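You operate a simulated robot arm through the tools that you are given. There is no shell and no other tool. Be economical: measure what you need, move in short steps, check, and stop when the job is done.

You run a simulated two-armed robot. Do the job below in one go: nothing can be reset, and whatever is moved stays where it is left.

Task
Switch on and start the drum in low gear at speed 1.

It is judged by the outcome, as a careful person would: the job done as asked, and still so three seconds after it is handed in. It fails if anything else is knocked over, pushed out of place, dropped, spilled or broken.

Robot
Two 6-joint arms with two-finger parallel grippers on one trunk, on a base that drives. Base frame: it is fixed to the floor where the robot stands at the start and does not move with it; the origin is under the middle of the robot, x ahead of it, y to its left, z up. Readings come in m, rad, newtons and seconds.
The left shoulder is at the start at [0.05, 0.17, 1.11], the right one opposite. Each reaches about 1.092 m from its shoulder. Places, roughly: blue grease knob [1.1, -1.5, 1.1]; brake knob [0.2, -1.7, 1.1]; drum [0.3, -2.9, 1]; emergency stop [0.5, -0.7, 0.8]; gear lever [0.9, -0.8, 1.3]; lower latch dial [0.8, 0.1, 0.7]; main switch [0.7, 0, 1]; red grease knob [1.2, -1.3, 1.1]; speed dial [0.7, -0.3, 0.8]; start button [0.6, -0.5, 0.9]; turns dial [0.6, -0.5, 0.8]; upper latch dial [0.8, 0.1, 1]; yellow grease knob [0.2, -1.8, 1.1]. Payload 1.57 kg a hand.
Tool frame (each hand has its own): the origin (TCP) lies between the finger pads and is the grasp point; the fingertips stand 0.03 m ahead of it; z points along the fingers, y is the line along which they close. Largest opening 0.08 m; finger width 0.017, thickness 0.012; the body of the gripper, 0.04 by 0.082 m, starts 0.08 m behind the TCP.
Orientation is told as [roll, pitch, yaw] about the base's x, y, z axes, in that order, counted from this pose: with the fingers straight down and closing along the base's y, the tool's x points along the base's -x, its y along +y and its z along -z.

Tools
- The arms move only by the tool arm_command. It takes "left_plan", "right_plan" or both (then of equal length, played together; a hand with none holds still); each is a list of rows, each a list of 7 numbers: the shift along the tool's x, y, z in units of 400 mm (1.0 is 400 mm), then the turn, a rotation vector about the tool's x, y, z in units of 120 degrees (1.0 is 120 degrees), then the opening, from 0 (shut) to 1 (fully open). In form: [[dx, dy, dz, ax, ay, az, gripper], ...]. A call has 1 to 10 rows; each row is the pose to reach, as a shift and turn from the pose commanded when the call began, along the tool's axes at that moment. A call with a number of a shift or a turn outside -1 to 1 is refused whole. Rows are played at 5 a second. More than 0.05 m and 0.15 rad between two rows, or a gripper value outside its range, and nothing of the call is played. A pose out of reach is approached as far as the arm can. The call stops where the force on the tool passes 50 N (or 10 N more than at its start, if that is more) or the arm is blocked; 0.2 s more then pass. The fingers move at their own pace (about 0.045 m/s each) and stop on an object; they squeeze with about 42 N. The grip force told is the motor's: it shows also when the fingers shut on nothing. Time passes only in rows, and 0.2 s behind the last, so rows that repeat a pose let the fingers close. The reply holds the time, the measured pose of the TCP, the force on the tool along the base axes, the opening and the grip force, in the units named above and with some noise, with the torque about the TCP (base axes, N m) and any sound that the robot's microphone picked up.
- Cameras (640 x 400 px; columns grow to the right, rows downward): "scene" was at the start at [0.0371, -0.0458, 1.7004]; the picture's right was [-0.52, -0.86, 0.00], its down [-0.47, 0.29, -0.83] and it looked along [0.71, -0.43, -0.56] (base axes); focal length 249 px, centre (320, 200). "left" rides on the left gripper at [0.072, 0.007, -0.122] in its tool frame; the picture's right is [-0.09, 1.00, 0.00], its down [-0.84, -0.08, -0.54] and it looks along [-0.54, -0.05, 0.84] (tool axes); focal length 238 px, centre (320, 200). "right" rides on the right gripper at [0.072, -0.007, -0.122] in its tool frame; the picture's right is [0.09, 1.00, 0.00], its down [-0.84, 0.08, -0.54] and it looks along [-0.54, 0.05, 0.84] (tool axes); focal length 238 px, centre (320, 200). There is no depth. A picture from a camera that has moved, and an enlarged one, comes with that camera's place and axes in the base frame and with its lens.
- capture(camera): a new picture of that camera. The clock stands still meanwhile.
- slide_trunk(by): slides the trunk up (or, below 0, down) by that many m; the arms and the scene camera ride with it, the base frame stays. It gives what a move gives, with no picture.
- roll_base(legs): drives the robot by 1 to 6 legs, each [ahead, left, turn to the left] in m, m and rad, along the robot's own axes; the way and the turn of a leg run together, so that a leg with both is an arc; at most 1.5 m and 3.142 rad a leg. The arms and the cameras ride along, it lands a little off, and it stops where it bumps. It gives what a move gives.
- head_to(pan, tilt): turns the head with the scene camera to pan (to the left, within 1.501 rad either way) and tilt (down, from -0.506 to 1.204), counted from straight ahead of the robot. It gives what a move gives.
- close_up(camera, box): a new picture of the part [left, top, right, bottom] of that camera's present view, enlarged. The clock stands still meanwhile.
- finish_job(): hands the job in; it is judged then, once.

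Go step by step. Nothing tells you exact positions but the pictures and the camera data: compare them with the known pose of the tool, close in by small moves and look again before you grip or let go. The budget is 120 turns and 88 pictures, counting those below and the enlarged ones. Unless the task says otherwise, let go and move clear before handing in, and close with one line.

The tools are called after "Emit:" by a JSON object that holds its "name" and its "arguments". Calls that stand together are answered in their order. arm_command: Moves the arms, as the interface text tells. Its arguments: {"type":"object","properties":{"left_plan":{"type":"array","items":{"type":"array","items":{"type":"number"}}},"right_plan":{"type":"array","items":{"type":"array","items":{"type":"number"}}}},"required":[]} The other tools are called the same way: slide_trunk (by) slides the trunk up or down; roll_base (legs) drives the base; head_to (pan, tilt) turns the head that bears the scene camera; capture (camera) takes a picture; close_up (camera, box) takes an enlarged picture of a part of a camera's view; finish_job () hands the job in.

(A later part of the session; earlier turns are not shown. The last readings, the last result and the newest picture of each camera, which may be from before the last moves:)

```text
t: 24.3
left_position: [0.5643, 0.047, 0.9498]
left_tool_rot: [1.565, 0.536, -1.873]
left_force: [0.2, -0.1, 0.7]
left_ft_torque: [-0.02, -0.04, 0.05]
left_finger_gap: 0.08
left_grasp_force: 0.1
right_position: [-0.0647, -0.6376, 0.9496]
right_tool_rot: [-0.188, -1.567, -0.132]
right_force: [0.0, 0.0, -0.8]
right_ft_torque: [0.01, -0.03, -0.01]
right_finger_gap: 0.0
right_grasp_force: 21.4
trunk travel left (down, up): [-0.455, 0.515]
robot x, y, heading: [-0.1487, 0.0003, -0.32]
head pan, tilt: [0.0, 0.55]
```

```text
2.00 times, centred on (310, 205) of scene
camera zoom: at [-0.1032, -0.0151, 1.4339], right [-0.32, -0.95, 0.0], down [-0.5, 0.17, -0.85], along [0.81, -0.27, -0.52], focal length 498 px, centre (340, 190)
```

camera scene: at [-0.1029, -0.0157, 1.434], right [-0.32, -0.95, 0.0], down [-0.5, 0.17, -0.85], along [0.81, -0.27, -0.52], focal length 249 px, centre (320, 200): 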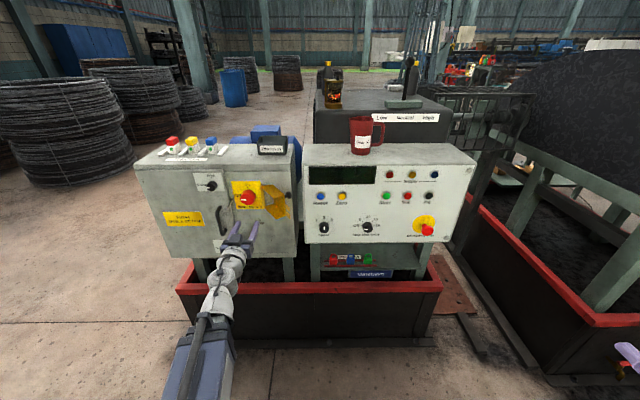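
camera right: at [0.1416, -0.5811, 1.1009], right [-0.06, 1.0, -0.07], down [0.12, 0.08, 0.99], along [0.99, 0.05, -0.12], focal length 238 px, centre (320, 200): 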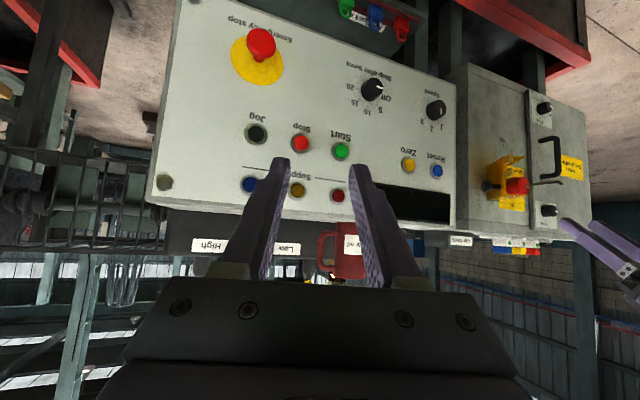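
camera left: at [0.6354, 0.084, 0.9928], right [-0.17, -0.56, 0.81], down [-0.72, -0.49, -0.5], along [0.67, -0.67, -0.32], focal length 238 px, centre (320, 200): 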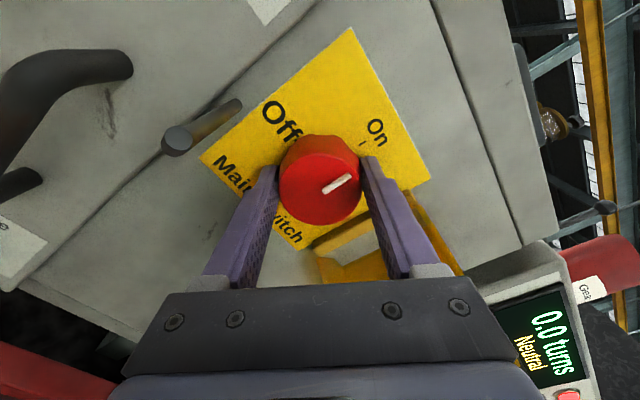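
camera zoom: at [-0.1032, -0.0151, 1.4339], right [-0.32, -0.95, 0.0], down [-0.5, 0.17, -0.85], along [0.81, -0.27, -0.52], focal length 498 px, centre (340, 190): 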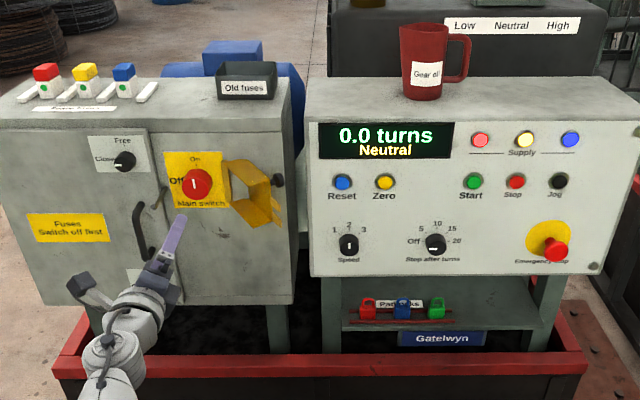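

Switch stays On. Next the speed dial, near (0.65, −0.28, 0.815): I'll lower the trunk 0.135 m and bring the right hand in front of it.

Emit:
{"name": "slide_trunk", "arguments": {"by": -0.135}}

Emit:
{"name": "arm_command", "arguments": {"right_plan": [[0, 0.1, 0.05, 0, 0, 0, 0.6], [0, 0.2, 0.1, 0, 0, 0, 0.6], [0, 0.3, 0.15, 0, 0, 0, 0.6], [0, 0.4, 0.2, 0, 0, 0, 0.6], [0, 0.5, 0.25, 0, 0, 0, 0.6], [0, 0.6, 0.3, 0, 0, 0, 0.6], [0, 0.7, 0.35, 0, 0, 0, 0.6], [0, 0.8, 0.4, 0, 0, 0, 0.6], [0, 0.9, 0.45, 0, 0, 0, 0.6], [0, 1.0, 0.5, 0, 0, 0, 0.6]]}}

Emit:
{"name": "arm_command", "arguments": {"right_plan": [[0, 0.1, 0.06, 0, 0, 0, 0.6], [0, 0.2, 0.12, 0, 0, 0, 0.6], [0, 0.3, 0.2, 0, 0, 0, 0.6], [0, 0.38, 0.28, 0, 0, 0, 0.6], [0, 0.4, 0.38, 0, 0, 0, 0.6]]}}

Emit:
{"name": "capture", "arguments": {"camera": "right"}}

Emit:
{"name": "capture", "arguments": {"camera": "scene"}}

```text
t: 25.9
left_position: [0.5653, 0.0477, 0.8143]
left_tool_rot: [1.565, 0.539, -1.876]
left_force: [-0.1, -0.3, 0.0]
left_ft_torque: [-0.01, 0.01, -0.01]
left_finger_gap: 0.08
left_grasp_force: 0.0
right_position: [-0.0655, -0.6367, 0.8138]
right_tool_rot: [-0.204, -1.568, -0.117]
right_force: [0.3, 0.1, 0.3]
right_ft_torque: [-0.01, 0.0, -0.01]
right_finger_gap: 0.0
right_grasp_force: 21.3
trunk travel left (down, up): [-0.32, 0.65]
robot x, y, heading: [-0.1506, 0.0034, -0.321]
head pan, tilt: [0.0, 0.55]
```

```text
t: 28.1
left_position: [0.567, 0.0478, 0.8133]
left_tool_rot: [1.566, 0.537, -1.874]
left_force: [0.0, -0.3, 0.5]
left_ft_torque: [-0.02, -0.04, -0.02]
left_finger_gap: 0.08
left_grasp_force: 0.0
right_position: [0.4335, -0.3872, 0.8142]
right_tool_rot: [-0.626, -1.567, 0.304]
right_force: [-1.1, -0.1, 1.2]
right_ft_torque: [-0.01, 0.03, -0.01]
right_finger_gap: 0.0482
right_grasp_force: 0.0
right hand out of reach, approached as far as the arm can: row 1, 2, 3, 4, 5, 6, 7, 8, 9, 10
trunk travel left (down, up): [-0.32, 0.65]
robot x, y, heading: [-0.1495, 0.0023, -0.321]
head pan, tilt: [0.0, 0.55]
```

```text
refused: row 3 steps farther than a row can; nothing moved
```

```text
49 pictures are left
camera right: at [0.3157, -0.3566, 0.7419], right [0.31, 0.94, -0.09], down [-0.49, 0.25, 0.84], along [0.81, -0.22, 0.54], focal length 238 px, centre (320, 200)
```

right: 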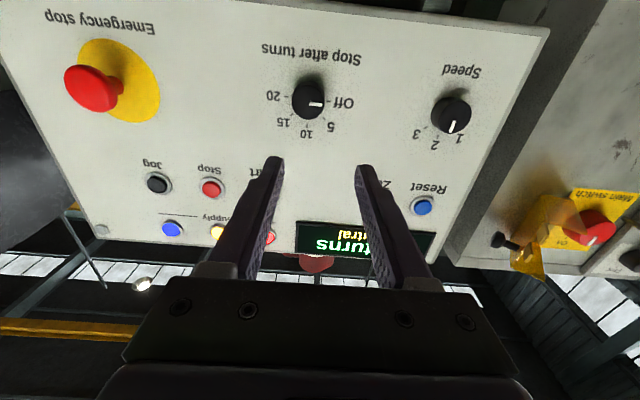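

```text
48 pictures are left
camera scene: at [-0.1027, -0.0141, 1.2989], right [-0.32, -0.95, 0.0], down [-0.5, 0.16, -0.85], along [0.81, -0.27, -0.52], focal length 249 px, centre (320, 200)
```

scene: 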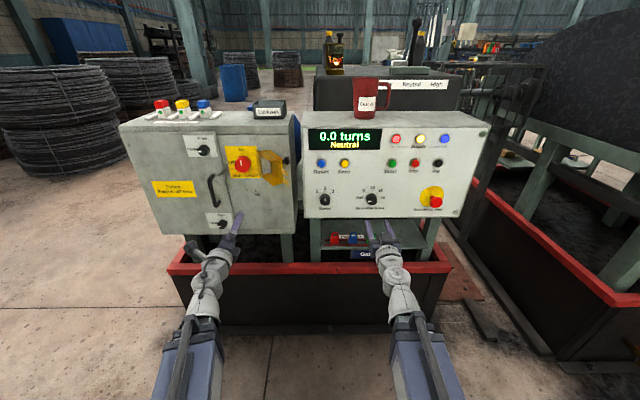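

Speed dial cap at about (0.680, −0.290, 0.799). Lowering 15 mm and moving the right hand in front of it.

Emit:
{"name": "slide_trunk", "arguments": {"by": -0.015}}

Emit:
{"name": "arm_command", "arguments": {"right_plan": [[0, 0.085, 0.06, 0, 0, 0, 0.6], [0, 0.17, 0.12, 0, 0, 0, 0.6], [0, 0.255, 0.18, 0, 0, 0, 0.6], [0, 0.34, 0.24, 0, 0, 0, 0.6], [0, 0.4235, 0.3, 0, 0, 0, 0.6]]}}

Emit:
{"name": "capture", "arguments": {"camera": "right"}}

```text
t: 28.8
left_position: [0.5661, 0.0472, 0.8003]
left_tool_rot: [1.565, 0.536, -1.875]
left_force: [1.5, 0.2, 0.9]
left_ft_torque: [0.01, 0.0, 0.02]
left_finger_gap: 0.08
left_grasp_force: 0.0
right_position: [0.4332, -0.3873, 0.7985]
right_tool_rot: [-0.229, -1.567, -0.09]
right_force: [-0.4, -0.1, -0.5]
right_ft_torque: [0.0, 0.0, 0.0]
right_finger_gap: 0.0477
right_grasp_force: 0.0
trunk travel left (down, up): [-0.305, 0.665]
robot x, y, heading: [-0.1517, 0.0012, -0.322]
head pan, tilt: [0.0, 0.55]
```

```text
t: 30.0
left_position: [0.5658, 0.0473, 0.8001]
left_tool_rot: [1.565, 0.538, -1.874]
left_force: [-1.4, -1.1, -0.3]
left_ft_torque: [-0.02, 0.0, 0.0]
left_finger_gap: 0.0798
left_grasp_force: 0.1
right_position: [0.602, -0.2675, 0.7985]
right_tool_rot: [-0.1, -1.566, -0.22]
right_force: [0.0, 0.0, -0.4]
right_ft_torque: [0.01, 0.02, 0.01]
right_finger_gap: 0.0482
right_grasp_force: 0.0
trunk travel left (down, up): [-0.305, 0.665]
robot x, y, heading: [-0.1529, 0.0024, -0.319]
head pan, tilt: [0.0, 0.55]
```

```text
47 pictures are left
camera right: at [0.4853, -0.2358, 0.7265], right [0.31, 0.94, -0.09], down [-0.49, 0.24, 0.84], along [0.82, -0.22, 0.54], focal length 238 px, centre (320, 200)
```

right: 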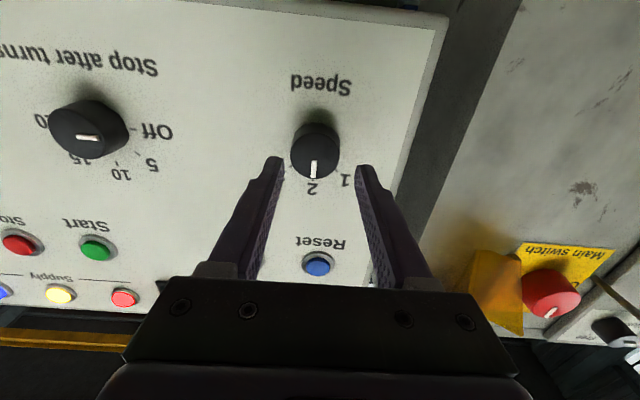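

Cap centre refined to (0.664, −0.292, 0.799); hand is nearly lined up. Advancing 50 mm with 4 mm correction to the right.

Emit:
{"name": "arm_command", "arguments": {"right_plan": [[0, -0.01, 0.04, 0, 0, 0, 0.85], [0, -0.01, 0.09, 0, 0, 0, 0.85], [0, -0.01, 0.125, 0, 0, 0, 0.85]]}}

Emit:
{"name": "capture", "arguments": {"camera": "right"}}

```text
t: 30.8
left_position: [0.5657, 0.0472, 0.7988]
left_tool_rot: [1.565, 0.536, -1.875]
left_force: [-0.5, -0.7, 0.1]
left_ft_torque: [0.0, 0.01, -0.02]
left_finger_gap: 0.0801
left_grasp_force: 0.1
right_position: [0.6471, -0.2859, 0.7994]
right_tool_rot: [-0.119, -1.566, -0.205]
right_force: [0.3, 0.5, -0.2]
right_ft_torque: [0.0, -0.02, -0.02]
right_finger_gap: 0.0678
right_grasp_force: 0.1
trunk travel left (down, up): [-0.305, 0.665]
robot x, y, heading: [-0.1497, -0.0019, -0.316]
head pan, tilt: [0.0, 0.55]
```

```text
46 pictures are left
camera right: at [0.5294, -0.2542, 0.7264], right [0.31, 0.95, -0.09], down [-0.49, 0.24, 0.84], along [0.82, -0.22, 0.53], focal length 238 px, centre (320, 200)
```

right: 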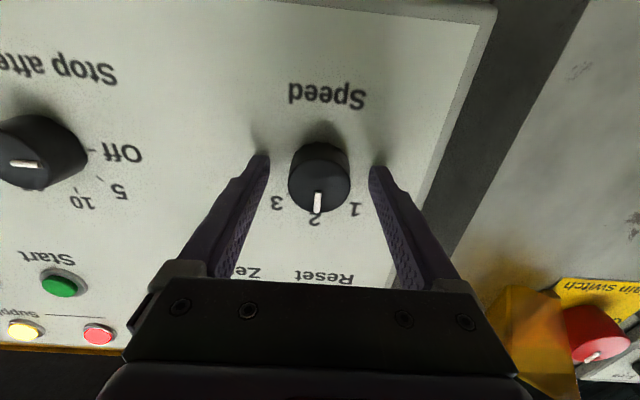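

Centred, with the tips beside the knob. Closing.

Emit:
{"name": "arm_command", "arguments": {"right_plan": [[0, 0, 0, 0, 0, 0, 0.5], [0, 0, 0, 0, 0, 0, 0.3], [0, 0, 0, 0, 0, 0, 0], [0, 0, 0, 0, 0, 0, 0]]}}

Emit:
{"name": "capture", "arguments": {"camera": "right"}}

```text
t: 31.8
left_position: [0.5668, 0.0467, 0.7997]
left_tool_rot: [1.566, 0.536, -1.875]
left_force: [0.4, 0.1, 0.0]
left_ft_torque: [0.0, 0.02, 0.0]
left_finger_gap: 0.0801
left_grasp_force: 0.2
right_position: [0.6464, -0.2852, 0.7992]
right_tool_rot: [-0.113, -1.566, -0.208]
right_force: [-0.3, -1.2, 0.4]
right_ft_torque: [-0.01, 0.0, -0.02]
right_finger_gap: 0.0417
right_grasp_force: 34.3
trunk travel left (down, up): [-0.305, 0.665]
robot x, y, heading: [-0.1487, 0.0005, -0.323]
head pan, tilt: [0.0, 0.55]
```

```text
45 pictures are left
camera right: at [0.5291, -0.2543, 0.7265], right [0.31, 0.95, -0.09], down [-0.49, 0.24, 0.84], along [0.82, -0.22, 0.53], focal length 238 px, centre (320, 200)
```

right: 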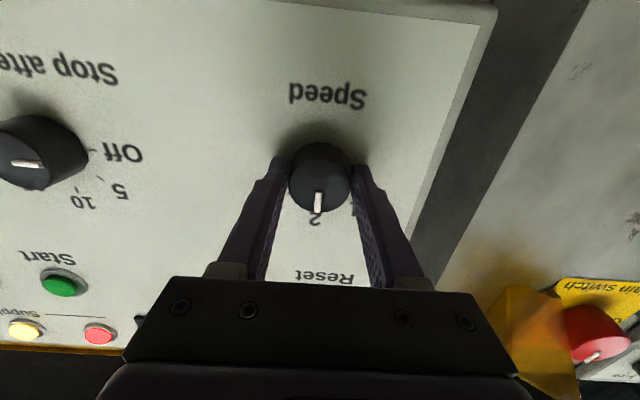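

Gripped. Turning counter-clockwise 45° toward 1.

Emit:
{"name": "arm_command", "arguments": {"right_plan": [[0, 0, 0, 0, 0, -0.0625, 0], [0, 0, 0, 0, 0, -0.125, 0], [0, 0, 0, 0, 0, -0.1875, 0], [0, 0, 0, 0, 0, -0.25, 0], [0, 0, 0, 0, 0, -0.3125, 0], [0, 0, 0, 0, 0, -0.375, 0]]}}

Emit:
{"name": "capture", "arguments": {"camera": "right"}}

Emit:
{"name": "close_up", "arguments": {"camera": "scene", "box": [290, 120, 480, 240]}}

```text
t: 33.2
left_position: [0.5662, 0.0459, 0.7996]
left_tool_rot: [1.566, 0.536, -1.873]
left_force: [-0.3, 0.2, 0.2]
left_ft_torque: [0.02, 0.04, 0.01]
left_finger_gap: 0.0801
left_grasp_force: 0.1
right_position: [0.6465, -0.2853, 0.7977]
right_tool_rot: [-1.566, -0.783, 1.245]
right_force: [0.6, -8.5, 1.7]
right_ft_torque: [0.03, -0.06, -0.36]
right_finger_gap: 0.0413
right_grasp_force: 44.8
trunk travel left (down, up): [-0.305, 0.665]
robot x, y, heading: [-0.152, 0.0022, -0.322]
head pan, tilt: [0.0, 0.55]
```

```text
44 pictures are left
camera right: at [0.5136, -0.3015, 0.7525], right [0.2, 0.61, -0.77], down [-0.31, 0.79, 0.54], along [0.93, 0.13, 0.34], focal length 238 px, centre (320, 200)
```

right: 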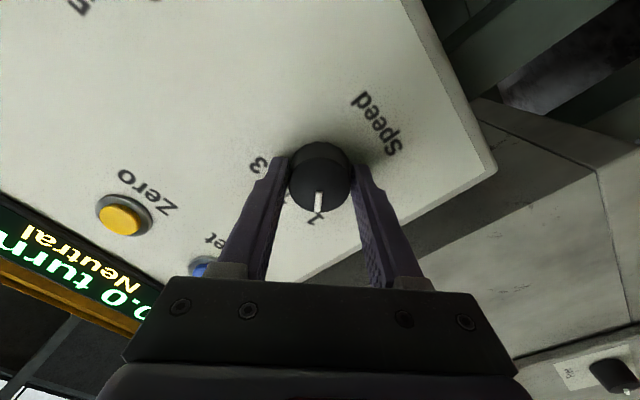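

```text
3.33 times, centred on (385, 180) of scene
camera zoom: at [-0.1031, -0.0156, 1.2839], right [-0.32, -0.95, 0.0], down [-0.5, 0.17, -0.85], along [0.81, -0.27, -0.52], focal length 830 px, centre (103, 267)
```

zoom: 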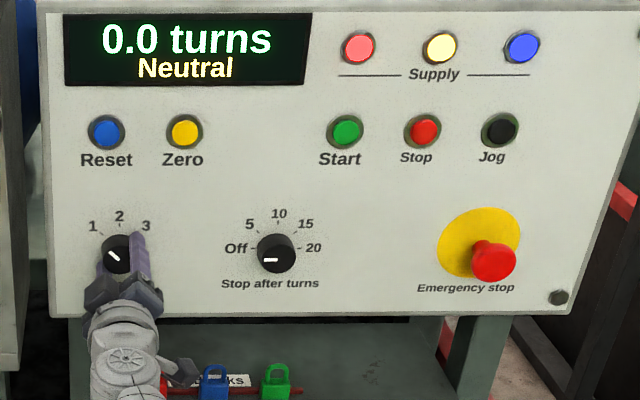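

The pointer aims at "1". Releasing and backing out.

Emit:
{"name": "arm_command", "arguments": {"right_plan": [[0, 0, 0, 0, 0, 0, 0.5], [0, 0, 0, 0, 0, 0, 0.9], [0, 0, 0, 0, 0, 0, 0.9], [0, 0, -0.1, 0, 0, 0, 0.9], [0, 0, -0.2, 0, 0, 0, 0.9], [0, 0, -0.3, 0, 0, 0, 0.5], [0, 0, -0.4, 0, 0, 0, 0.0]]}}

Emit:
{"name": "capture", "arguments": {"camera": "right"}}

Emit:
{"name": "close_up", "arguments": {"camera": "scene", "box": [290, 150, 390, 230]}}

```text
t: 34.8
left_position: [0.5662, 0.0476, 0.8005]
left_tool_rot: [1.566, 0.538, -1.874]
left_force: [-0.9, -0.8, -0.4]
left_ft_torque: [0.0, -0.03, 0.01]
left_finger_gap: 0.08
left_grasp_force: 0.1
right_position: [0.4941, -0.2345, 0.7987]
right_tool_rot: [-1.568, -0.784, 1.246]
right_force: [0.4, -0.1, 0.7]
right_ft_torque: [-0.05, -0.01, -0.04]
right_finger_gap: 0.0217
right_grasp_force: 0.3
trunk travel left (down, up): [-0.305, 0.665]
robot x, y, heading: [-0.1552, 0.0022, -0.322]
head pan, tilt: [0.0, 0.55]
```

```text
42 pictures are left
camera right: at [0.3612, -0.25, 0.7524], right [0.2, 0.61, -0.77], down [-0.31, 0.78, 0.54], along [0.93, 0.13, 0.34], focal length 238 px, centre (320, 200)
```

right: 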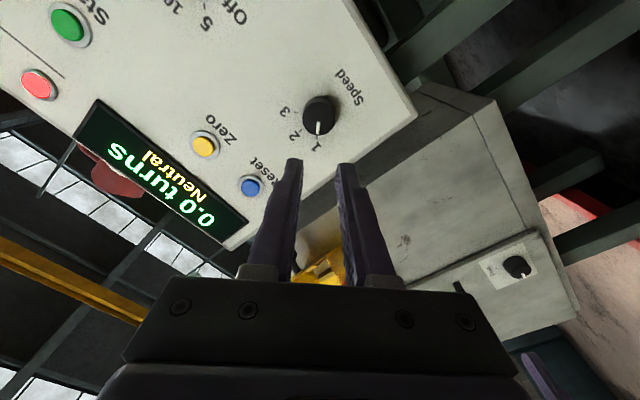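

```text
5.00 times, centred on (340, 190) of scene
camera zoom: at [-0.103, -0.0151, 1.2839], right [-0.32, -0.95, 0.0], down [-0.5, 0.17, -0.85], along [0.81, -0.27, -0.52], focal length 1245 px, centre (220, 250)
```

zoom: 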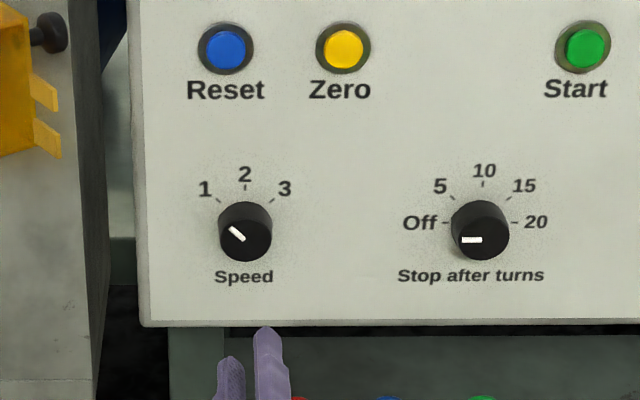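

Speed reads 1. Next is the gear lever, out of reach from here; I'll tuck both hands back and outward first, then raise the trunk and move the base.

Emit:
{"name": "arm_command", "arguments": {"left_plan": [[0.071, -0.041, -0.09, 0, 0, 0, 0.5], [0.143, -0.0825, -0.18, 0, 0, 0, 0.5], [0.214, -0.124, -0.27, 0, 0, 0, 0.5], [0.286, -0.165, -0.36, 0, 0, 0, 0.5], [0.357, -0.206, -0.45, 0, 0, 0, 0.5], [0.428, -0.2475, -0.54, 0, 0, 0, 0.5], [0.5, -0.289, -0.63, 0, 0, 0, 0.5], [0.571, -0.33, -0.72, 0, 0, 0, 0.5], [0.643, -0.371, -0.81, 0, 0, 0, 0.5], [0.714, -0.4125, -0.9, 0, 0, 0, 0.5]], "right_plan": [[0.067, -0.067, -0.075, 0, 0, 0.0375, 0], [0.134, -0.134, -0.15, 0, 0, 0.075, 0], [0.202, -0.202, -0.225, 0, 0, 0.1125, 0], [0.269, -0.269, -0.3, 0, 0, 0.15, 0], [0.336, -0.336, -0.375, 0, 0, 0.1875, 0], [0.403, -0.403, -0.45, 0, 0, 0.225, 0], [0.47, -0.47, -0.525, 0, 0, 0.2625, 0], [0.538, -0.538, -0.6, 0, 0, 0.3, 0], [0.605, -0.605, -0.675, 0, 0, 0.3375, 0], [0.672, -0.672, -0.75, 0, 0, 0.375, 0]]}}

Emit:
{"name": "slide_trunk", "arguments": {"by": 0.42}}

Emit:
{"name": "capture", "arguments": {"camera": "scene"}}

```text
t: 37.0
left_position: [0.3174, 0.4695, 0.7983]
left_tool_rot: [1.57, 0.538, -1.876]
left_force: [0.0, -1.0, 0.6]
left_ft_torque: [-0.04, 0.01, -0.02]
left_finger_gap: 0.0402
left_grasp_force: 0.1
left hand out of reach, approached as far as the arm can: row 1, 2, 3, 4, 5, 6, 7, 8, 9, 10
right_position: [0.0986, -0.6509, 0.7991]
right_tool_rot: [0.347, -1.567, -0.666]
right_force: [-0.9, 0.1, 0.3]
right_ft_torque: [0.02, -0.03, -0.02]
right_finger_gap: 0.0003
right_grasp_force: 21.0
right hand out of reach, approached as far as the arm can: row 1, 2, 3, 4, 5, 6, 7, 8, 9, 10
trunk travel left (down, up): [-0.305, 0.665]
robot x, y, heading: [-0.1519, -0.0009, -0.325]
head pan, tilt: [0.0, 0.55]
```

```text
refused: 0.42 is not a number from -0.4 to 0.4
```

```text
40 pictures are left
camera scene: at [-0.103, -0.0151, 1.2839], right [-0.32, -0.95, 0.0], down [-0.5, 0.16, -0.85], along [0.81, -0.27, -0.52], focal length 249 px, centre (320, 200)
```

scene: 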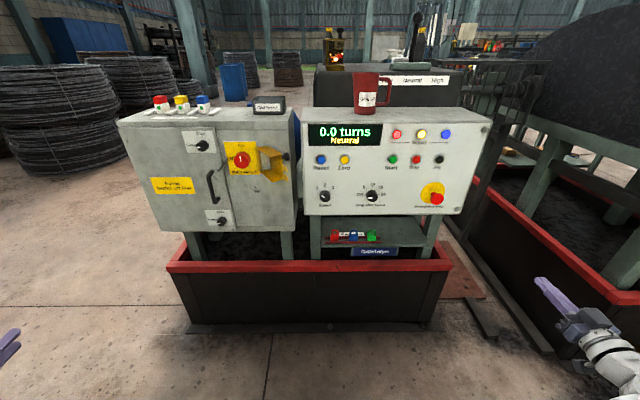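

Raising the trunk and getting a good view of the lever to triangulate it.

Emit:
{"name": "close_up", "arguments": {"camera": "scene", "box": [310, 0, 480, 110]}}

Emit:
{"name": "slide_trunk", "arguments": {"by": 0.4}}

Emit:
{"name": "close_up", "arguments": {"camera": "scene", "box": [290, 80, 470, 230]}}

```text
3.64 times, centred on (395, 55) of scene
camera zoom: at [-0.103, -0.0151, 1.2839], right [-0.32, -0.95, 0.0], down [-0.5, 0.16, -0.85], along [0.81, -0.27, -0.52], focal length 905 px, centre (47, 727)
```

zoom: 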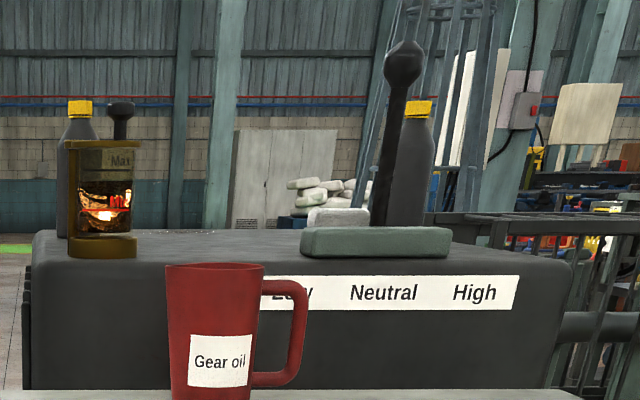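

```text
t: 40.8
left_position: [0.3199, 0.4706, 1.2]
left_tool_rot: [1.569, 0.539, -1.874]
left_force: [-0.1, 0.4, 0.1]
left_ft_torque: [0.04, -0.02, -0.06]
left_finger_gap: 0.0401
left_grasp_force: 0.0
right_position: [0.0998, -0.652, 1.1975]
right_tool_rot: [-0.2, -1.566, -0.118]
right_force: [-0.1, -1.1, 0.0]
right_ft_torque: [-0.01, 0.0, 0.01]
right_finger_gap: 0.0
right_grasp_force: 21.1
trunk travel left (down, up): [-0.705, 0.265]
robot x, y, heading: [-0.1505, 0.0002, -0.322]
head pan, tilt: [0.0, 0.55]
```

```text
2.67 times, centred on (380, 155) of scene
camera zoom: at [-0.1031, -0.015, 1.6839], right [-0.32, -0.95, 0.0], down [-0.5, 0.17, -0.85], along [0.81, -0.27, -0.52], focal length 664 px, centre (160, 320)
```

zoom: 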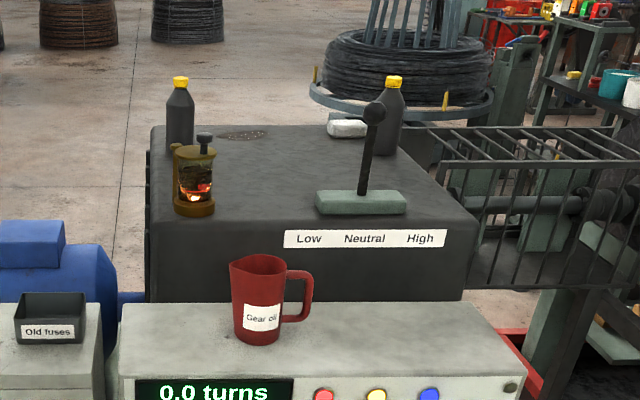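

Lever knob ≈ ahead 1.24, left −0.38, z 1.384, with pivot at z 1.23. I'll raise the trunk so the hand is at stalk height (1.335) and move the base right 0.18 and ahead 0.24.

Emit:
{"name": "slide_trunk", "arguments": {"by": 0.137}}

Emit:
{"name": "roll_base", "arguments": {"legs": [[0, -0.18, 0], [0.24, 0, 0]]}}

Emit:
{"name": "capture", "arguments": {"camera": "scene"}}

Emit:
{"name": "capture", "arguments": {"camera": "right"}}

```text
t: 42.4
left_position: [0.3184, 0.4698, 1.3361]
left_tool_rot: [1.568, 0.538, -1.876]
left_force: [-0.3, 0.4, -0.3]
left_ft_torque: [-0.01, 0.02, 0.0]
left_finger_gap: 0.0402
left_grasp_force: 0.1
right_position: [0.0994, -0.6496, 1.3362]
right_tool_rot: [-0.205, -1.568, -0.116]
right_force: [0.3, 0.3, 0.6]
right_ft_torque: [0.03, 0.0, 0.01]
right_finger_gap: 0.0
right_grasp_force: 21.3
trunk travel left (down, up): [-0.842, 0.128]
robot x, y, heading: [-0.1502, -0.0003, -0.326]
head pan, tilt: [0.0, 0.55]
```

```text
t: 45.3
left_position: [0.4929, 0.2235, 1.3359]
left_tool_rot: [1.567, 0.538, -1.873]
left_force: [1.1, 0.0, 0.2]
left_ft_torque: [-0.02, 0.02, 0.01]
left_finger_gap: 0.0397
left_grasp_force: 0.1
right_position: [0.274, -0.897, 1.3361]
right_tool_rot: [-0.143, -1.564, -0.173]
right_force: [0.2, -0.2, 0.2]
right_ft_torque: [0.03, 0.03, -0.04]
right_finger_gap: 0.0
right_grasp_force: 21.5
trunk travel left (down, up): [-0.842, 0.128]
robot x, y, heading: [0.0246, -0.2456, -0.325]
head pan, tilt: [0.0, 0.55]
```

```text
37 pictures are left
camera scene: at [0.0712, -0.2624, 1.8208], right [-0.31, -0.95, 0.0], down [-0.5, 0.16, -0.85], along [0.81, -0.27, -0.52], focal length 249 px, centre (320, 200)
```

scene: 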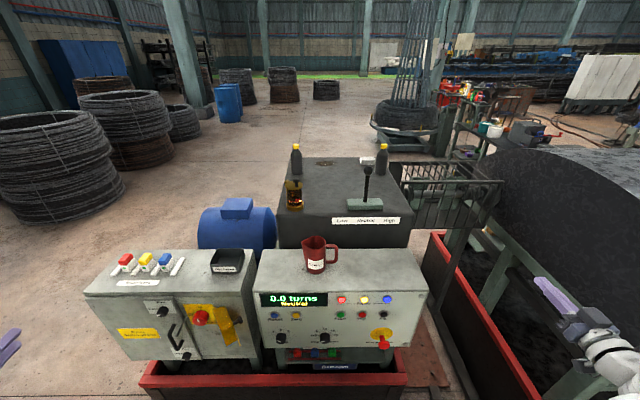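

```text
36 pictures are left
camera right: at [0.1559, -0.8669, 1.2633], right [0.31, 0.95, -0.09], down [-0.49, 0.24, 0.84], along [0.82, -0.21, 0.54], focal length 238 px, centre (320, 200)
```

right: 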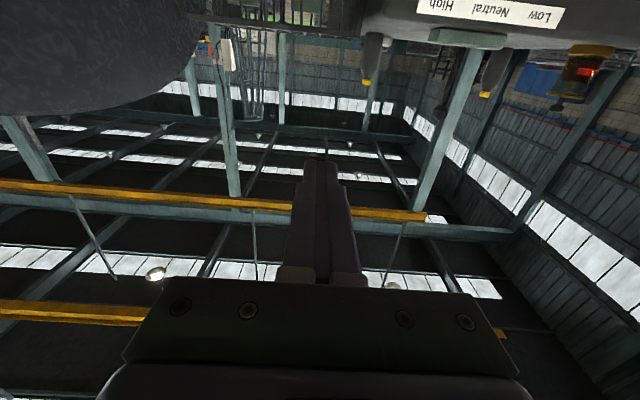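

Lever expected at ahead 1.00, left −0.20 from the new base pose. Moving the right hand in front of it, open.

Emit:
{"name": "arm_command", "arguments": {"right_plan": [[0, 0.0844, 0.075, 0, 0, 0, 0.9], [0, 0.1688, 0.15, 0, 0, 0, 0.9], [0, 0.2532, 0.225, 0, 0, 0, 0.9], [0, 0.3376, 0.3, 0, 0, 0, 0.9], [0, 0.422, 0.375, 0, 0, 0, 0.9], [0, 0.5064, 0.45, 0, 0, 0, 0.9], [0, 0.5908, 0.525, 0, 0, 0, 0.9], [0, 0.6752, 0.6, 0, 0, 0, 0.9], [0, 0.7596, 0.675, 0, 0, 0, 0.9], [0, 0.844, 0.75, 0, 0, 0, 0.9]]}}

Emit:
{"name": "capture", "arguments": {"camera": "right"}}

Emit:
{"name": "capture", "arguments": {"camera": "scene"}}

```text
t: 47.5
left_position: [0.4924, 0.223, 1.3359]
left_tool_rot: [1.567, 0.536, -1.872]
left_force: [0.6, -0.1, 0.1]
left_ft_torque: [0.04, -0.04, -0.02]
left_finger_gap: 0.0398
left_grasp_force: 0.1
right_position: [0.664, -0.6703, 1.3367]
right_tool_rot: [-0.264, -1.568, -0.054]
right_force: [-0.2, 0.6, 0.1]
right_ft_torque: [-0.01, -0.02, 0.0]
right_finger_gap: 0.0722
right_grasp_force: 0.2
right hand out of reach, approached as far as the arm can: row 1, 2, 3, 4, 5, 6
trunk travel left (down, up): [-0.842, 0.128]
robot x, y, heading: [0.0219, -0.2503, -0.318]
head pan, tilt: [0.0, 0.55]
```

```text
35 pictures are left
camera right: at [0.5469, -0.6394, 1.2635], right [0.31, 0.95, -0.09], down [-0.49, 0.24, 0.84], along [0.82, -0.21, 0.54], focal length 238 px, centre (320, 200)
```

right: 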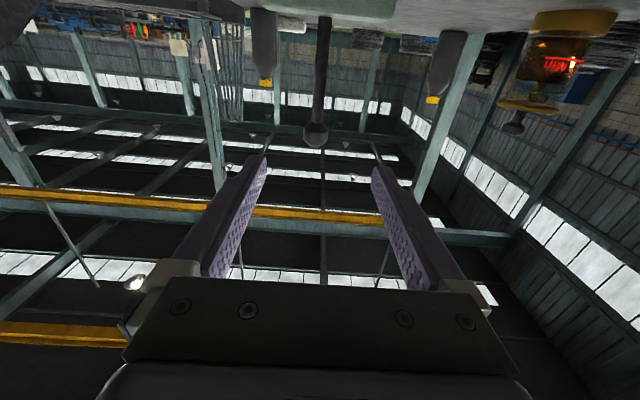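

```text
34 pictures are left
camera scene: at [0.0705, -0.2613, 1.8209], right [-0.31, -0.95, 0.0], down [-0.5, 0.16, -0.85], along [0.81, -0.27, -0.52], focal length 249 px, centre (320, 200)
```

scene: 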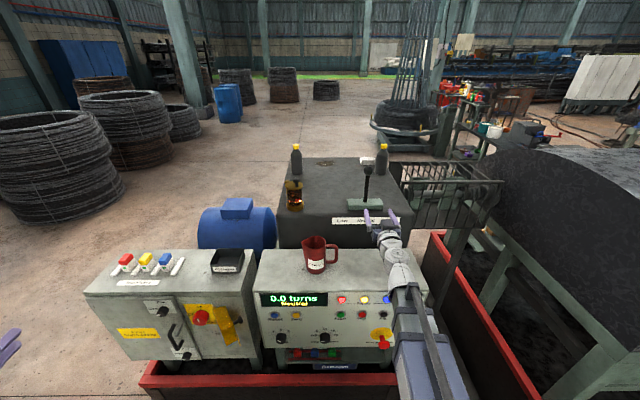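

Aligned with the lever. Lowering 12 mm for knob clearance as it tilts, then advancing to straddle the stalk.

Emit:
{"name": "slide_trunk", "arguments": {"by": -0.012}}

Emit:
{"name": "arm_command", "arguments": {"right_plan": [[0, 0, 0.105, 0, 0, 0, 0.9], [0, 0, 0.21, 0, 0, 0, 0.9], [0, 0, 0.315, 0, 0, 0, 0.9], [0, 0, 0.42, 0, 0, 0, 0.9], [0, 0, 0.52, 0, 0, 0, 0.9], [0, 0, 0.615, 0, 0, 0, 0.9]]}}

Emit:
{"name": "capture", "arguments": {"camera": "right"}}

Emit:
{"name": "close_up", "arguments": {"camera": "scene", "box": [250, 120, 450, 280]}}

```text
t: 48.1
left_position: [0.4908, 0.222, 1.3251]
left_tool_rot: [1.57, 0.537, -1.873]
left_force: [0.0, 0.7, 0.1]
left_ft_torque: [0.02, 0.0, -0.01]
left_finger_gap: 0.0401
left_grasp_force: 0.1
right_position: [0.663, -0.6709, 1.3242]
right_tool_rot: [-0.192, -1.57, -0.121]
right_force: [-0.9, 0.2, -0.2]
right_ft_torque: [0.03, 0.01, -0.03]
right_finger_gap: 0.0721
right_grasp_force: 0.0
trunk travel left (down, up): [-0.83, 0.14]
robot x, y, heading: [0.0193, -0.2506, -0.317]
head pan, tilt: [0.0, 0.55]
```

```text
t: 49.5
left_position: [0.4915, 0.2242, 1.324]
left_tool_rot: [1.569, 0.537, -1.87]
left_force: [0.4, 0.2, -0.1]
left_ft_torque: [0.03, -0.01, 0.02]
left_finger_gap: 0.0401
left_grasp_force: 0.1
right_position: [0.8985, -0.7476, 1.3231]
right_tool_rot: [-0.122, -1.568, -0.193]
right_force: [0.2, 0.6, 0.0]
right_ft_torque: [0.0, -0.03, -0.02]
right_finger_gap: 0.072
right_grasp_force: 0.0
trunk travel left (down, up): [-0.83, 0.14]
robot x, y, heading: [0.019, -0.2495, -0.319]
head pan, tilt: [0.0, 0.55]
```

```text
33 pictures are left
camera right: at [0.7801, -0.7176, 1.2513], right [0.31, 0.95, -0.09], down [-0.49, 0.24, 0.84], along [0.82, -0.21, 0.54], focal length 238 px, centre (320, 200)
```

right: 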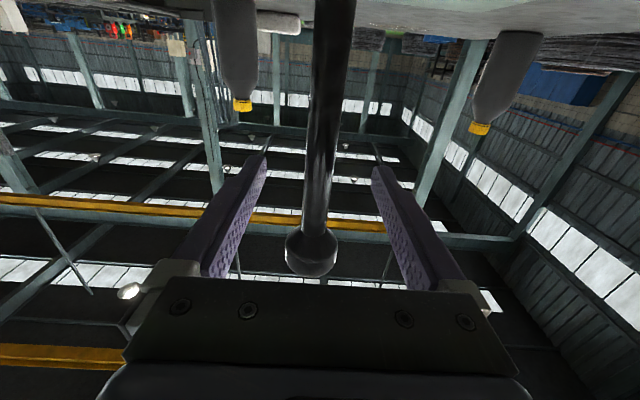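

```text
2.50 times, centred on (350, 200) of scene
camera zoom: at [0.0701, -0.262, 1.8089], right [-0.31, -0.95, 0.0], down [-0.5, 0.16, -0.85], along [0.81, -0.27, -0.52], focal length 622 px, centre (245, 200)
```

zoom: 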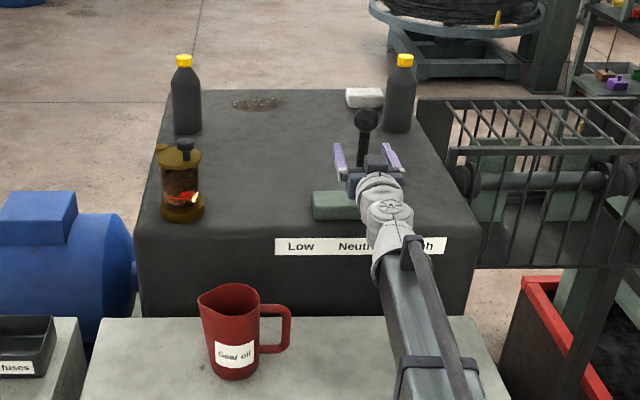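

Stalk is between the fingers. Narrowing the gap and pushing left gently.

Emit:
{"name": "arm_command", "arguments": {"right_plan": [[0, 0, 0, 0, 0, 0, 0.45], [0, 0, 0, 0, 0, 0, 0.45], [0, 0.04, 0, 0, 0, 0, 0.45], [0, 0.08, 0, 0, 0, 0, 0.45], [0, 0.12, 0, 0, 0, 0, 0.45], [0, 0.16, 0, 0, 0, 0, 0.45]]}}

Emit:
{"name": "close_up", "arguments": {"camera": "scene", "box": [240, 140, 440, 320]}}

```text
t: 50.9
left_position: [0.4901, 0.2238, 1.3248]
left_tool_rot: [1.569, 0.538, -1.872]
left_force: [-0.2, -0.4, 0.1]
left_ft_torque: [-0.01, -0.03, 0.01]
left_finger_gap: 0.0403
left_grasp_force: 0.1
right_position: [0.9174, -0.6873, 1.3245]
right_tool_rot: [-0.742, -1.568, 0.424]
right_force: [-0.6, -2.3, 5.0]
right_ft_torque: [-0.11, -0.04, -0.04]
right_finger_gap: 0.0396
right_grasp_force: 2.4
right hand out of reach, approached as far as the arm can: row 4, 5
trunk travel left (down, up): [-0.83, 0.14]
robot x, y, heading: [0.0212, -0.2486, -0.32]
head pan, tilt: [0.0, 0.55]
```

```text
2.22 times, centred on (340, 230) of scene
camera zoom: at [0.0691, -0.2607, 1.8091], right [-0.31, -0.95, 0.0], down [-0.5, 0.16, -0.85], along [0.81, -0.27, -0.52], focal length 553 px, centre (276, 133)
```

zoom: 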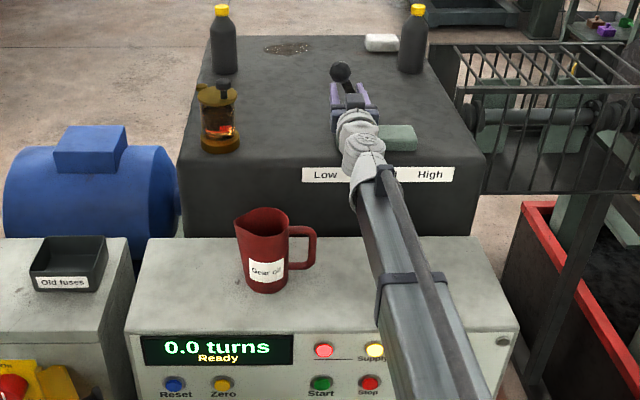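

Display now shows "Ready": the lever is in Low. A small extra nudge to seat it, then open and withdraw.

Emit:
{"name": "arm_command", "arguments": {"right_plan": [[0, 0.015, 0, 0, 0, 0, 0.45], [0, 0.03, 0, 0, 0, 0, 0.45]]}}

Emit:
{"name": "capture", "arguments": {"camera": "right"}}

```text
t: 51.5
left_position: [0.4897, 0.2206, 1.3259]
left_tool_rot: [1.57, 0.539, -1.872]
left_force: [-0.4, 0.9, 0.5]
left_ft_torque: [0.02, -0.03, 0.04]
left_finger_gap: 0.0399
left_grasp_force: 0.1
right_position: [0.9183, -0.6821, 1.3241]
right_tool_rot: [-0.047, -1.568, -0.278]
right_force: [1.4, -20.1, 15.3]
right_ft_torque: [-0.53, 0.08, -0.12]
right_finger_gap: 0.0517
right_grasp_force: 9.1
trunk travel left (down, up): [-0.83, 0.14]
robot x, y, heading: [0.0204, -0.2466, -0.324]
head pan, tilt: [0.0, 0.55]
```

```text
30 pictures are left
camera right: at [0.8009, -0.6497, 1.252], right [0.32, 0.94, -0.09], down [-0.49, 0.24, 0.84], along [0.81, -0.22, 0.54], focal length 238 px, centre (320, 200)
```

right: 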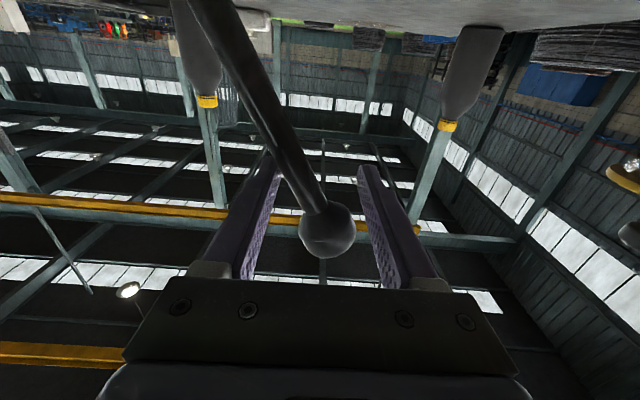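

It is against its end stop. Opening wide and withdrawing straight back.

Emit:
{"name": "arm_command", "arguments": {"right_plan": [[0, -0.015, 0, 0, 0, 0, 0.9], [0, -0.02, 0, 0, 0, 0, 1], [0, -0.02, 0, 0, 0, 0, 1], [0, -0.02, -0.1, 0, 0, 0, 1], [0, -0.02, -0.2, 0, 0, 0, 1], [0, -0.02, -0.31, 0, 0, 0, 1], [0, -0.02, -0.42, 0, 0, 0, 1], [0, -0.02, -0.53, 0, 0, 0, 1], [0, -0.02, -0.64, 0, 0, 0, 1]]}}

Emit:
{"name": "capture", "arguments": {"camera": "scene"}}

Emit:
{"name": "close_up", "arguments": {"camera": "scene", "box": [240, 120, 440, 320]}}

```text
t: 53.5
left_position: [0.4904, 0.2252, 1.3244]
left_tool_rot: [1.568, 0.537, -1.874]
left_force: [0.4, 0.2, -1.1]
left_ft_torque: [0.01, 0.0, 0.01]
left_finger_gap: 0.0402
left_grasp_force: 0.0
right_position: [0.6747, -0.6008, 1.3245]
right_tool_rot: [-0.091, -1.568, -0.225]
right_force: [0.5, 0.3, -0.2]
right_ft_torque: [0.01, 0.01, 0.01]
right_finger_gap: 0.0798
right_grasp_force: 0.1
trunk travel left (down, up): [-0.83, 0.14]
robot x, y, heading: [0.0235, -0.2477, -0.32]
head pan, tilt: [0.0, 0.55]
```

```text
29 pictures are left
camera scene: at [0.0684, -0.2614, 1.809], right [-0.31, -0.95, 0.0], down [-0.5, 0.16, -0.85], along [0.81, -0.27, -0.52], focal length 249 px, centre (320, 200)
```

scene: 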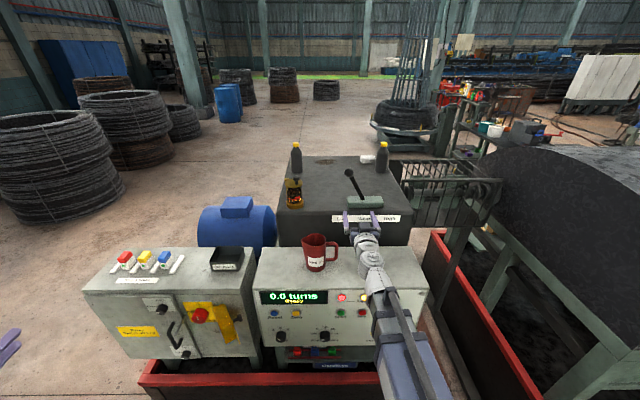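

```text
2.00 times, centred on (340, 220) of scene
camera zoom: at [0.0684, -0.2614, 1.809], right [-0.31, -0.95, 0.0], down [-0.5, 0.16, -0.85], along [0.81, -0.27, -0.52], focal length 498 px, centre (280, 160)
```

zoom: 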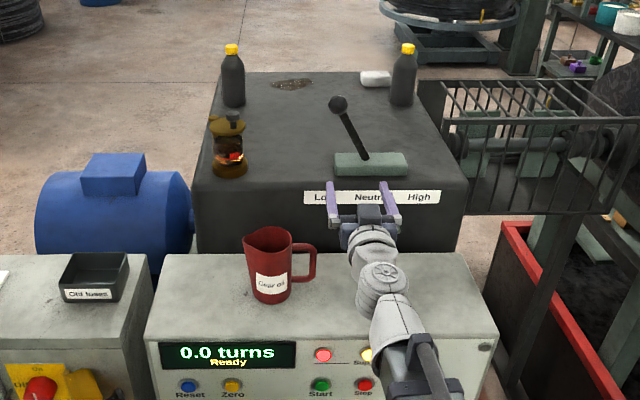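

Lever stays in Low and the display says Ready. Before starting, I'll check the drum's brake knob and surroundings.

Emit:
{"name": "head_to", "arguments": {"pan": -1.13, "tilt": 0.4}}

Emit:
{"name": "capture", "arguments": {"camera": "scene"}}

```text
t: 54.9
left_position: [0.4921, 0.2229, 1.3226]
left_tool_rot: [1.569, 0.536, -1.874]
left_force: [0.0, 0.2, -0.4]
left_ft_torque: [0.01, -0.01, 0.0]
left_finger_gap: 0.0398
left_grasp_force: 0.1
right_position: [0.6757, -0.6013, 1.3235]
right_tool_rot: [-0.159, -1.564, -0.159]
right_force: [0.7, -1.1, 0.3]
right_ft_torque: [0.0, 0.01, 0.03]
right_finger_gap: 0.0802
right_grasp_force: 0.0
trunk travel left (down, up): [-0.83, 0.14]
robot x, y, heading: [0.0204, -0.2446, -0.323]
head pan, tilt: [-1.129, 0.4]
```

```text
27 pictures are left
camera scene: at [-0.0046, -0.3254, 1.8226], right [-0.99, -0.12, 0.0], down [-0.05, 0.39, -0.92], along [0.11, -0.91, -0.39], focal length 249 px, centre (320, 200)
```

scene: 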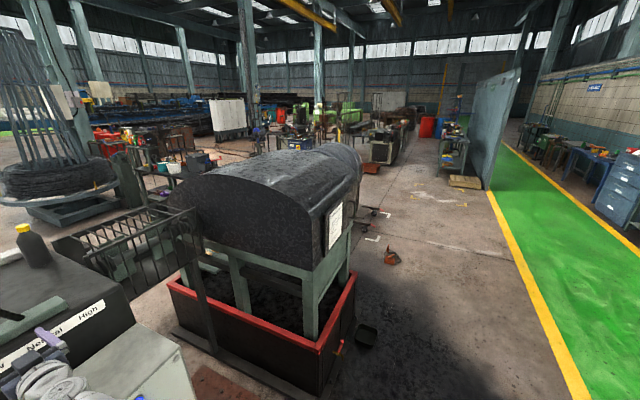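

Emit:
{"name": "close_up", "arguments": {"camera": "scene", "box": [280, 130, 420, 270]}}

Emit:
{"name": "close_up", "arguments": {"camera": "scene", "box": [50, 160, 250, 340]}}

```text
2.86 times, centred on (350, 200) of scene
camera zoom: at [-0.0046, -0.3254, 1.8226], right [-0.99, -0.12, 0.0], down [-0.05, 0.39, -0.92], along [0.11, -0.91, -0.39], focal length 711 px, centre (234, 200)
```

zoom: 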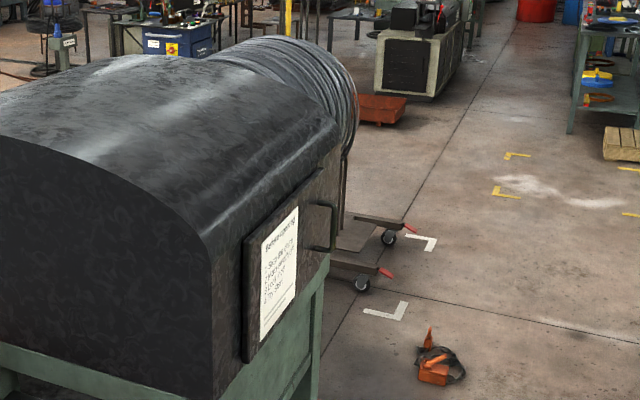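

```text
2.22 times, centred on (150, 250) of scene
camera zoom: at [-0.0046, -0.3254, 1.8226], right [-0.99, -0.12, 0.0], down [-0.05, 0.39, -0.92], along [0.11, -0.91, -0.39], focal length 553 px, centre (698, 89)
```

zoom: 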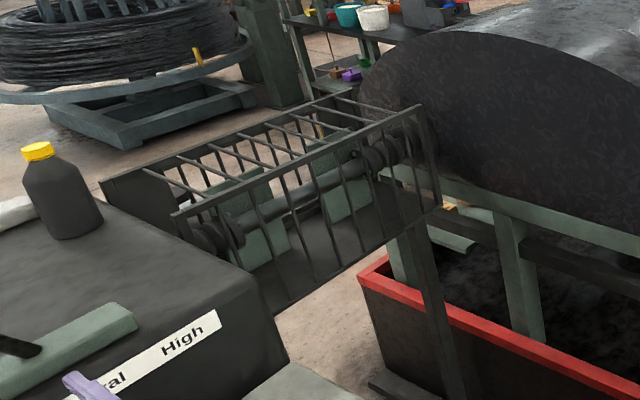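

Nothing is near the drum, its door is shut, and the display says Ready. I'll back the base away 0.3 m, lower the trunk to the Start button height and close the right fingers for pressing.

Emit:
{"name": "roll_base", "arguments": {"legs": [[-0.3, 0, 0]]}}

Emit:
{"name": "slide_trunk", "arguments": {"by": -0.379}}

Emit:
{"name": "arm_command", "arguments": {"right_plan": [[0, 0, 0, 0, 0, 0, 0.5], [0, 0.05, 0, 0, 0, 0, 0], [0, 0.12, 0, 0, 0, 0, 0], [0, 0.12, 0, 0, 0, 0, 0], [0, 0.12, 0, 0, 0, 0, 0]]}}

Emit:
{"name": "head_to", "arguments": {"pan": -0.1, "tilt": 0.5}}

Emit:
{"name": "capture", "arguments": {"camera": "right"}}

Emit:
{"name": "capture", "arguments": {"camera": "scene"}}

```text
t: 56.9
left_position: [0.2046, 0.3182, 1.3241]
left_tool_rot: [1.568, 0.537, -1.87]
left_force: [0.5, -0.3, -0.4]
left_ft_torque: [0.03, -0.01, -0.02]
left_finger_gap: 0.0396
left_grasp_force: 0.0
right_position: [0.3912, -0.5065, 1.3246]
right_tool_rot: [-0.193, -1.566, -0.122]
right_force: [-1.4, 0.3, -0.2]
right_ft_torque: [-0.01, 0.0, 0.01]
right_finger_gap: 0.0798
right_grasp_force: 0.1
trunk travel left (down, up): [-0.83, 0.14]
robot x, y, heading: [-0.265, -0.1532, -0.321]
head pan, tilt: [-1.129, 0.4]
```

```text
t: 60.6
left_position: [0.2062, 0.3178, 0.9451]
left_tool_rot: [1.568, 0.538, -1.87]
left_force: [0.4, 0.3, 0.4]
left_ft_torque: [-0.02, -0.03, -0.01]
left_finger_gap: 0.0403
left_grasp_force: 0.1
right_position: [0.3903, -0.5061, 0.9455]
right_tool_rot: [-0.148, -1.565, -0.168]
right_force: [0.3, 0.2, -0.6]
right_ft_torque: [-0.02, -0.02, 0.03]
right_finger_gap: 0.0799
right_grasp_force: 0.1
trunk travel left (down, up): [-0.451, 0.519]
robot x, y, heading: [-0.2648, -0.152, -0.32]
head pan, tilt: [-1.129, 0.4]
```

```text
t: 61.8
left_position: [0.207, 0.3181, 0.945]
left_tool_rot: [1.569, 0.538, -1.871]
left_force: [-0.6, 0.4, 0.3]
left_ft_torque: [0.0, -0.01, -0.03]
left_finger_gap: 0.0402
left_grasp_force: 0.0
right_position: [0.4047, -0.4602, 0.9455]
right_tool_rot: [-0.133, -1.567, -0.183]
right_force: [-0.6, 0.8, 0.1]
right_ft_torque: [0.04, 0.02, 0.02]
right_finger_gap: 0.0001
right_grasp_force: 13.5
trunk travel left (down, up): [-0.451, 0.519]
robot x, y, heading: [-0.264, -0.1522, -0.317]
head pan, tilt: [-1.129, 0.4]
```

```text
t: 63.1
left_position: [0.2065, 0.3173, 0.947]
left_tool_rot: [1.569, 0.538, -1.87]
left_force: [0.0, -0.8, 0.0]
left_ft_torque: [-0.02, -0.01, 0.01]
left_finger_gap: 0.04
left_grasp_force: 0.1
right_position: [0.4046, -0.4611, 0.9452]
right_tool_rot: [-0.165, -1.569, -0.151]
right_force: [-0.5, 0.0, -0.3]
right_ft_torque: [0.03, 0.0, -0.01]
right_finger_gap: 0.0
right_grasp_force: 21.2
trunk travel left (down, up): [-0.451, 0.519]
robot x, y, heading: [-0.2624, -0.1501, -0.321]
head pan, tilt: [-0.099, 0.499]
```

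```text
24 pictures are left
camera right: at [0.2868, -0.4305, 0.8726], right [0.31, 0.95, -0.09], down [-0.49, 0.24, 0.84], along [0.82, -0.21, 0.54], focal length 238 px, centre (320, 200)
```

right: 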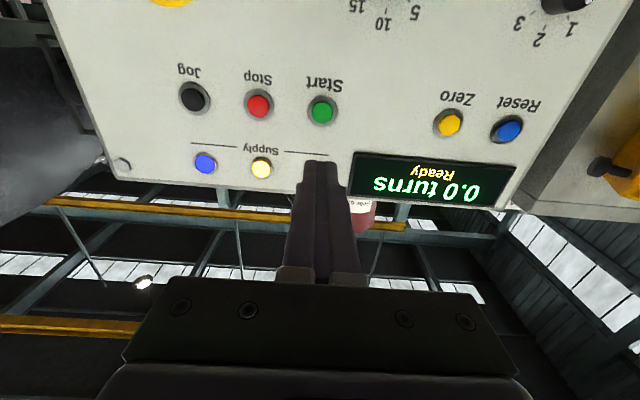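

```text
23 pictures are left
camera scene: at [-0.217, -0.1765, 1.4345], right [-0.41, -0.91, 0.0], down [-0.44, 0.19, -0.88], along [0.8, -0.36, -0.48], focal length 249 px, centre (320, 200)
```

scene: 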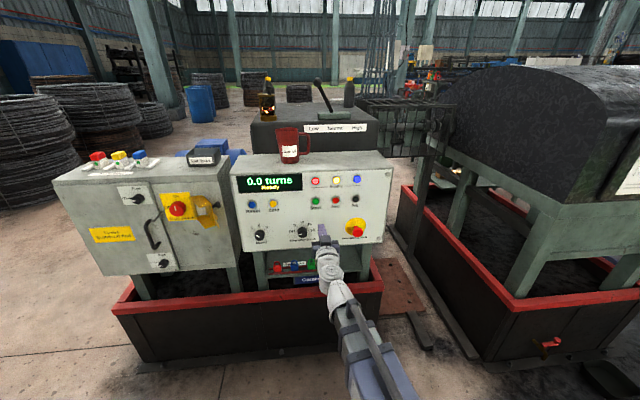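

Start button at (0.604, −0.523, 0.942), directly ahead of the fingertips. Advancing to ~25 mm short and checking.

Emit:
{"name": "arm_command", "arguments": {"right_plan": [[0, 0.005, 0.1, 0, 0, 0, 0], [0, 0.008, 0.2, 0, 0, 0, 0], [0, 0.008, 0.3, 0, 0, 0, 0], [0, 0.008, 0.375, 0, 0, 0, 0]]}}

Emit:
{"name": "capture", "arguments": {"camera": "right"}}

Emit:
{"name": "close_up", "arguments": {"camera": "scene", "box": [220, 150, 400, 270]}}

```text
t: 64.1
left_position: [0.2076, 0.3186, 0.9458]
left_tool_rot: [1.57, 0.539, -1.871]
left_force: [-0.4, 0.3, -0.4]
left_ft_torque: [0.02, 0.0, 0.0]
left_finger_gap: 0.0401
left_grasp_force: 0.1
right_position: [0.5511, -0.5036, 0.9447]
right_tool_rot: [-0.202, -1.567, -0.114]
right_force: [-0.4, -0.1, 0.3]
right_ft_torque: [0.0, 0.0, 0.01]
right_finger_gap: 0.0001
right_grasp_force: 21.0
trunk travel left (down, up): [-0.451, 0.519]
robot x, y, heading: [-0.2649, -0.1543, -0.317]
head pan, tilt: [-0.099, 0.499]
```

```text
22 pictures are left
camera right: at [0.4331, -0.4737, 0.8726], right [0.31, 0.95, -0.09], down [-0.49, 0.24, 0.84], along [0.82, -0.21, 0.54], focal length 238 px, centre (320, 200)
```

right: 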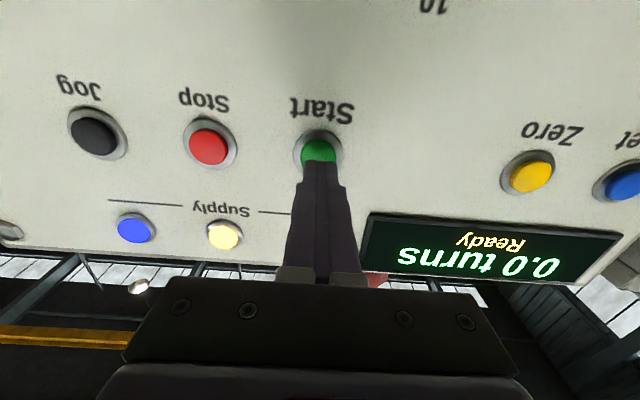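

```text
3.33 times, centred on (310, 210) of scene
camera zoom: at [-0.2168, -0.1765, 1.4345], right [-0.41, -0.91, 0.0], down [-0.44, 0.19, -0.88], along [0.8, -0.36, -0.48], focal length 830 px, centre (353, 167)
```

zoom: 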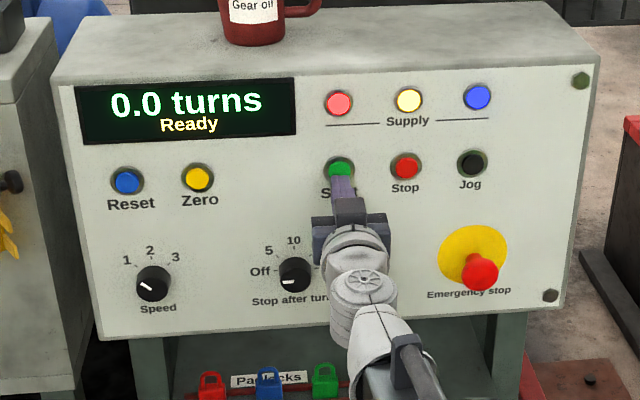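

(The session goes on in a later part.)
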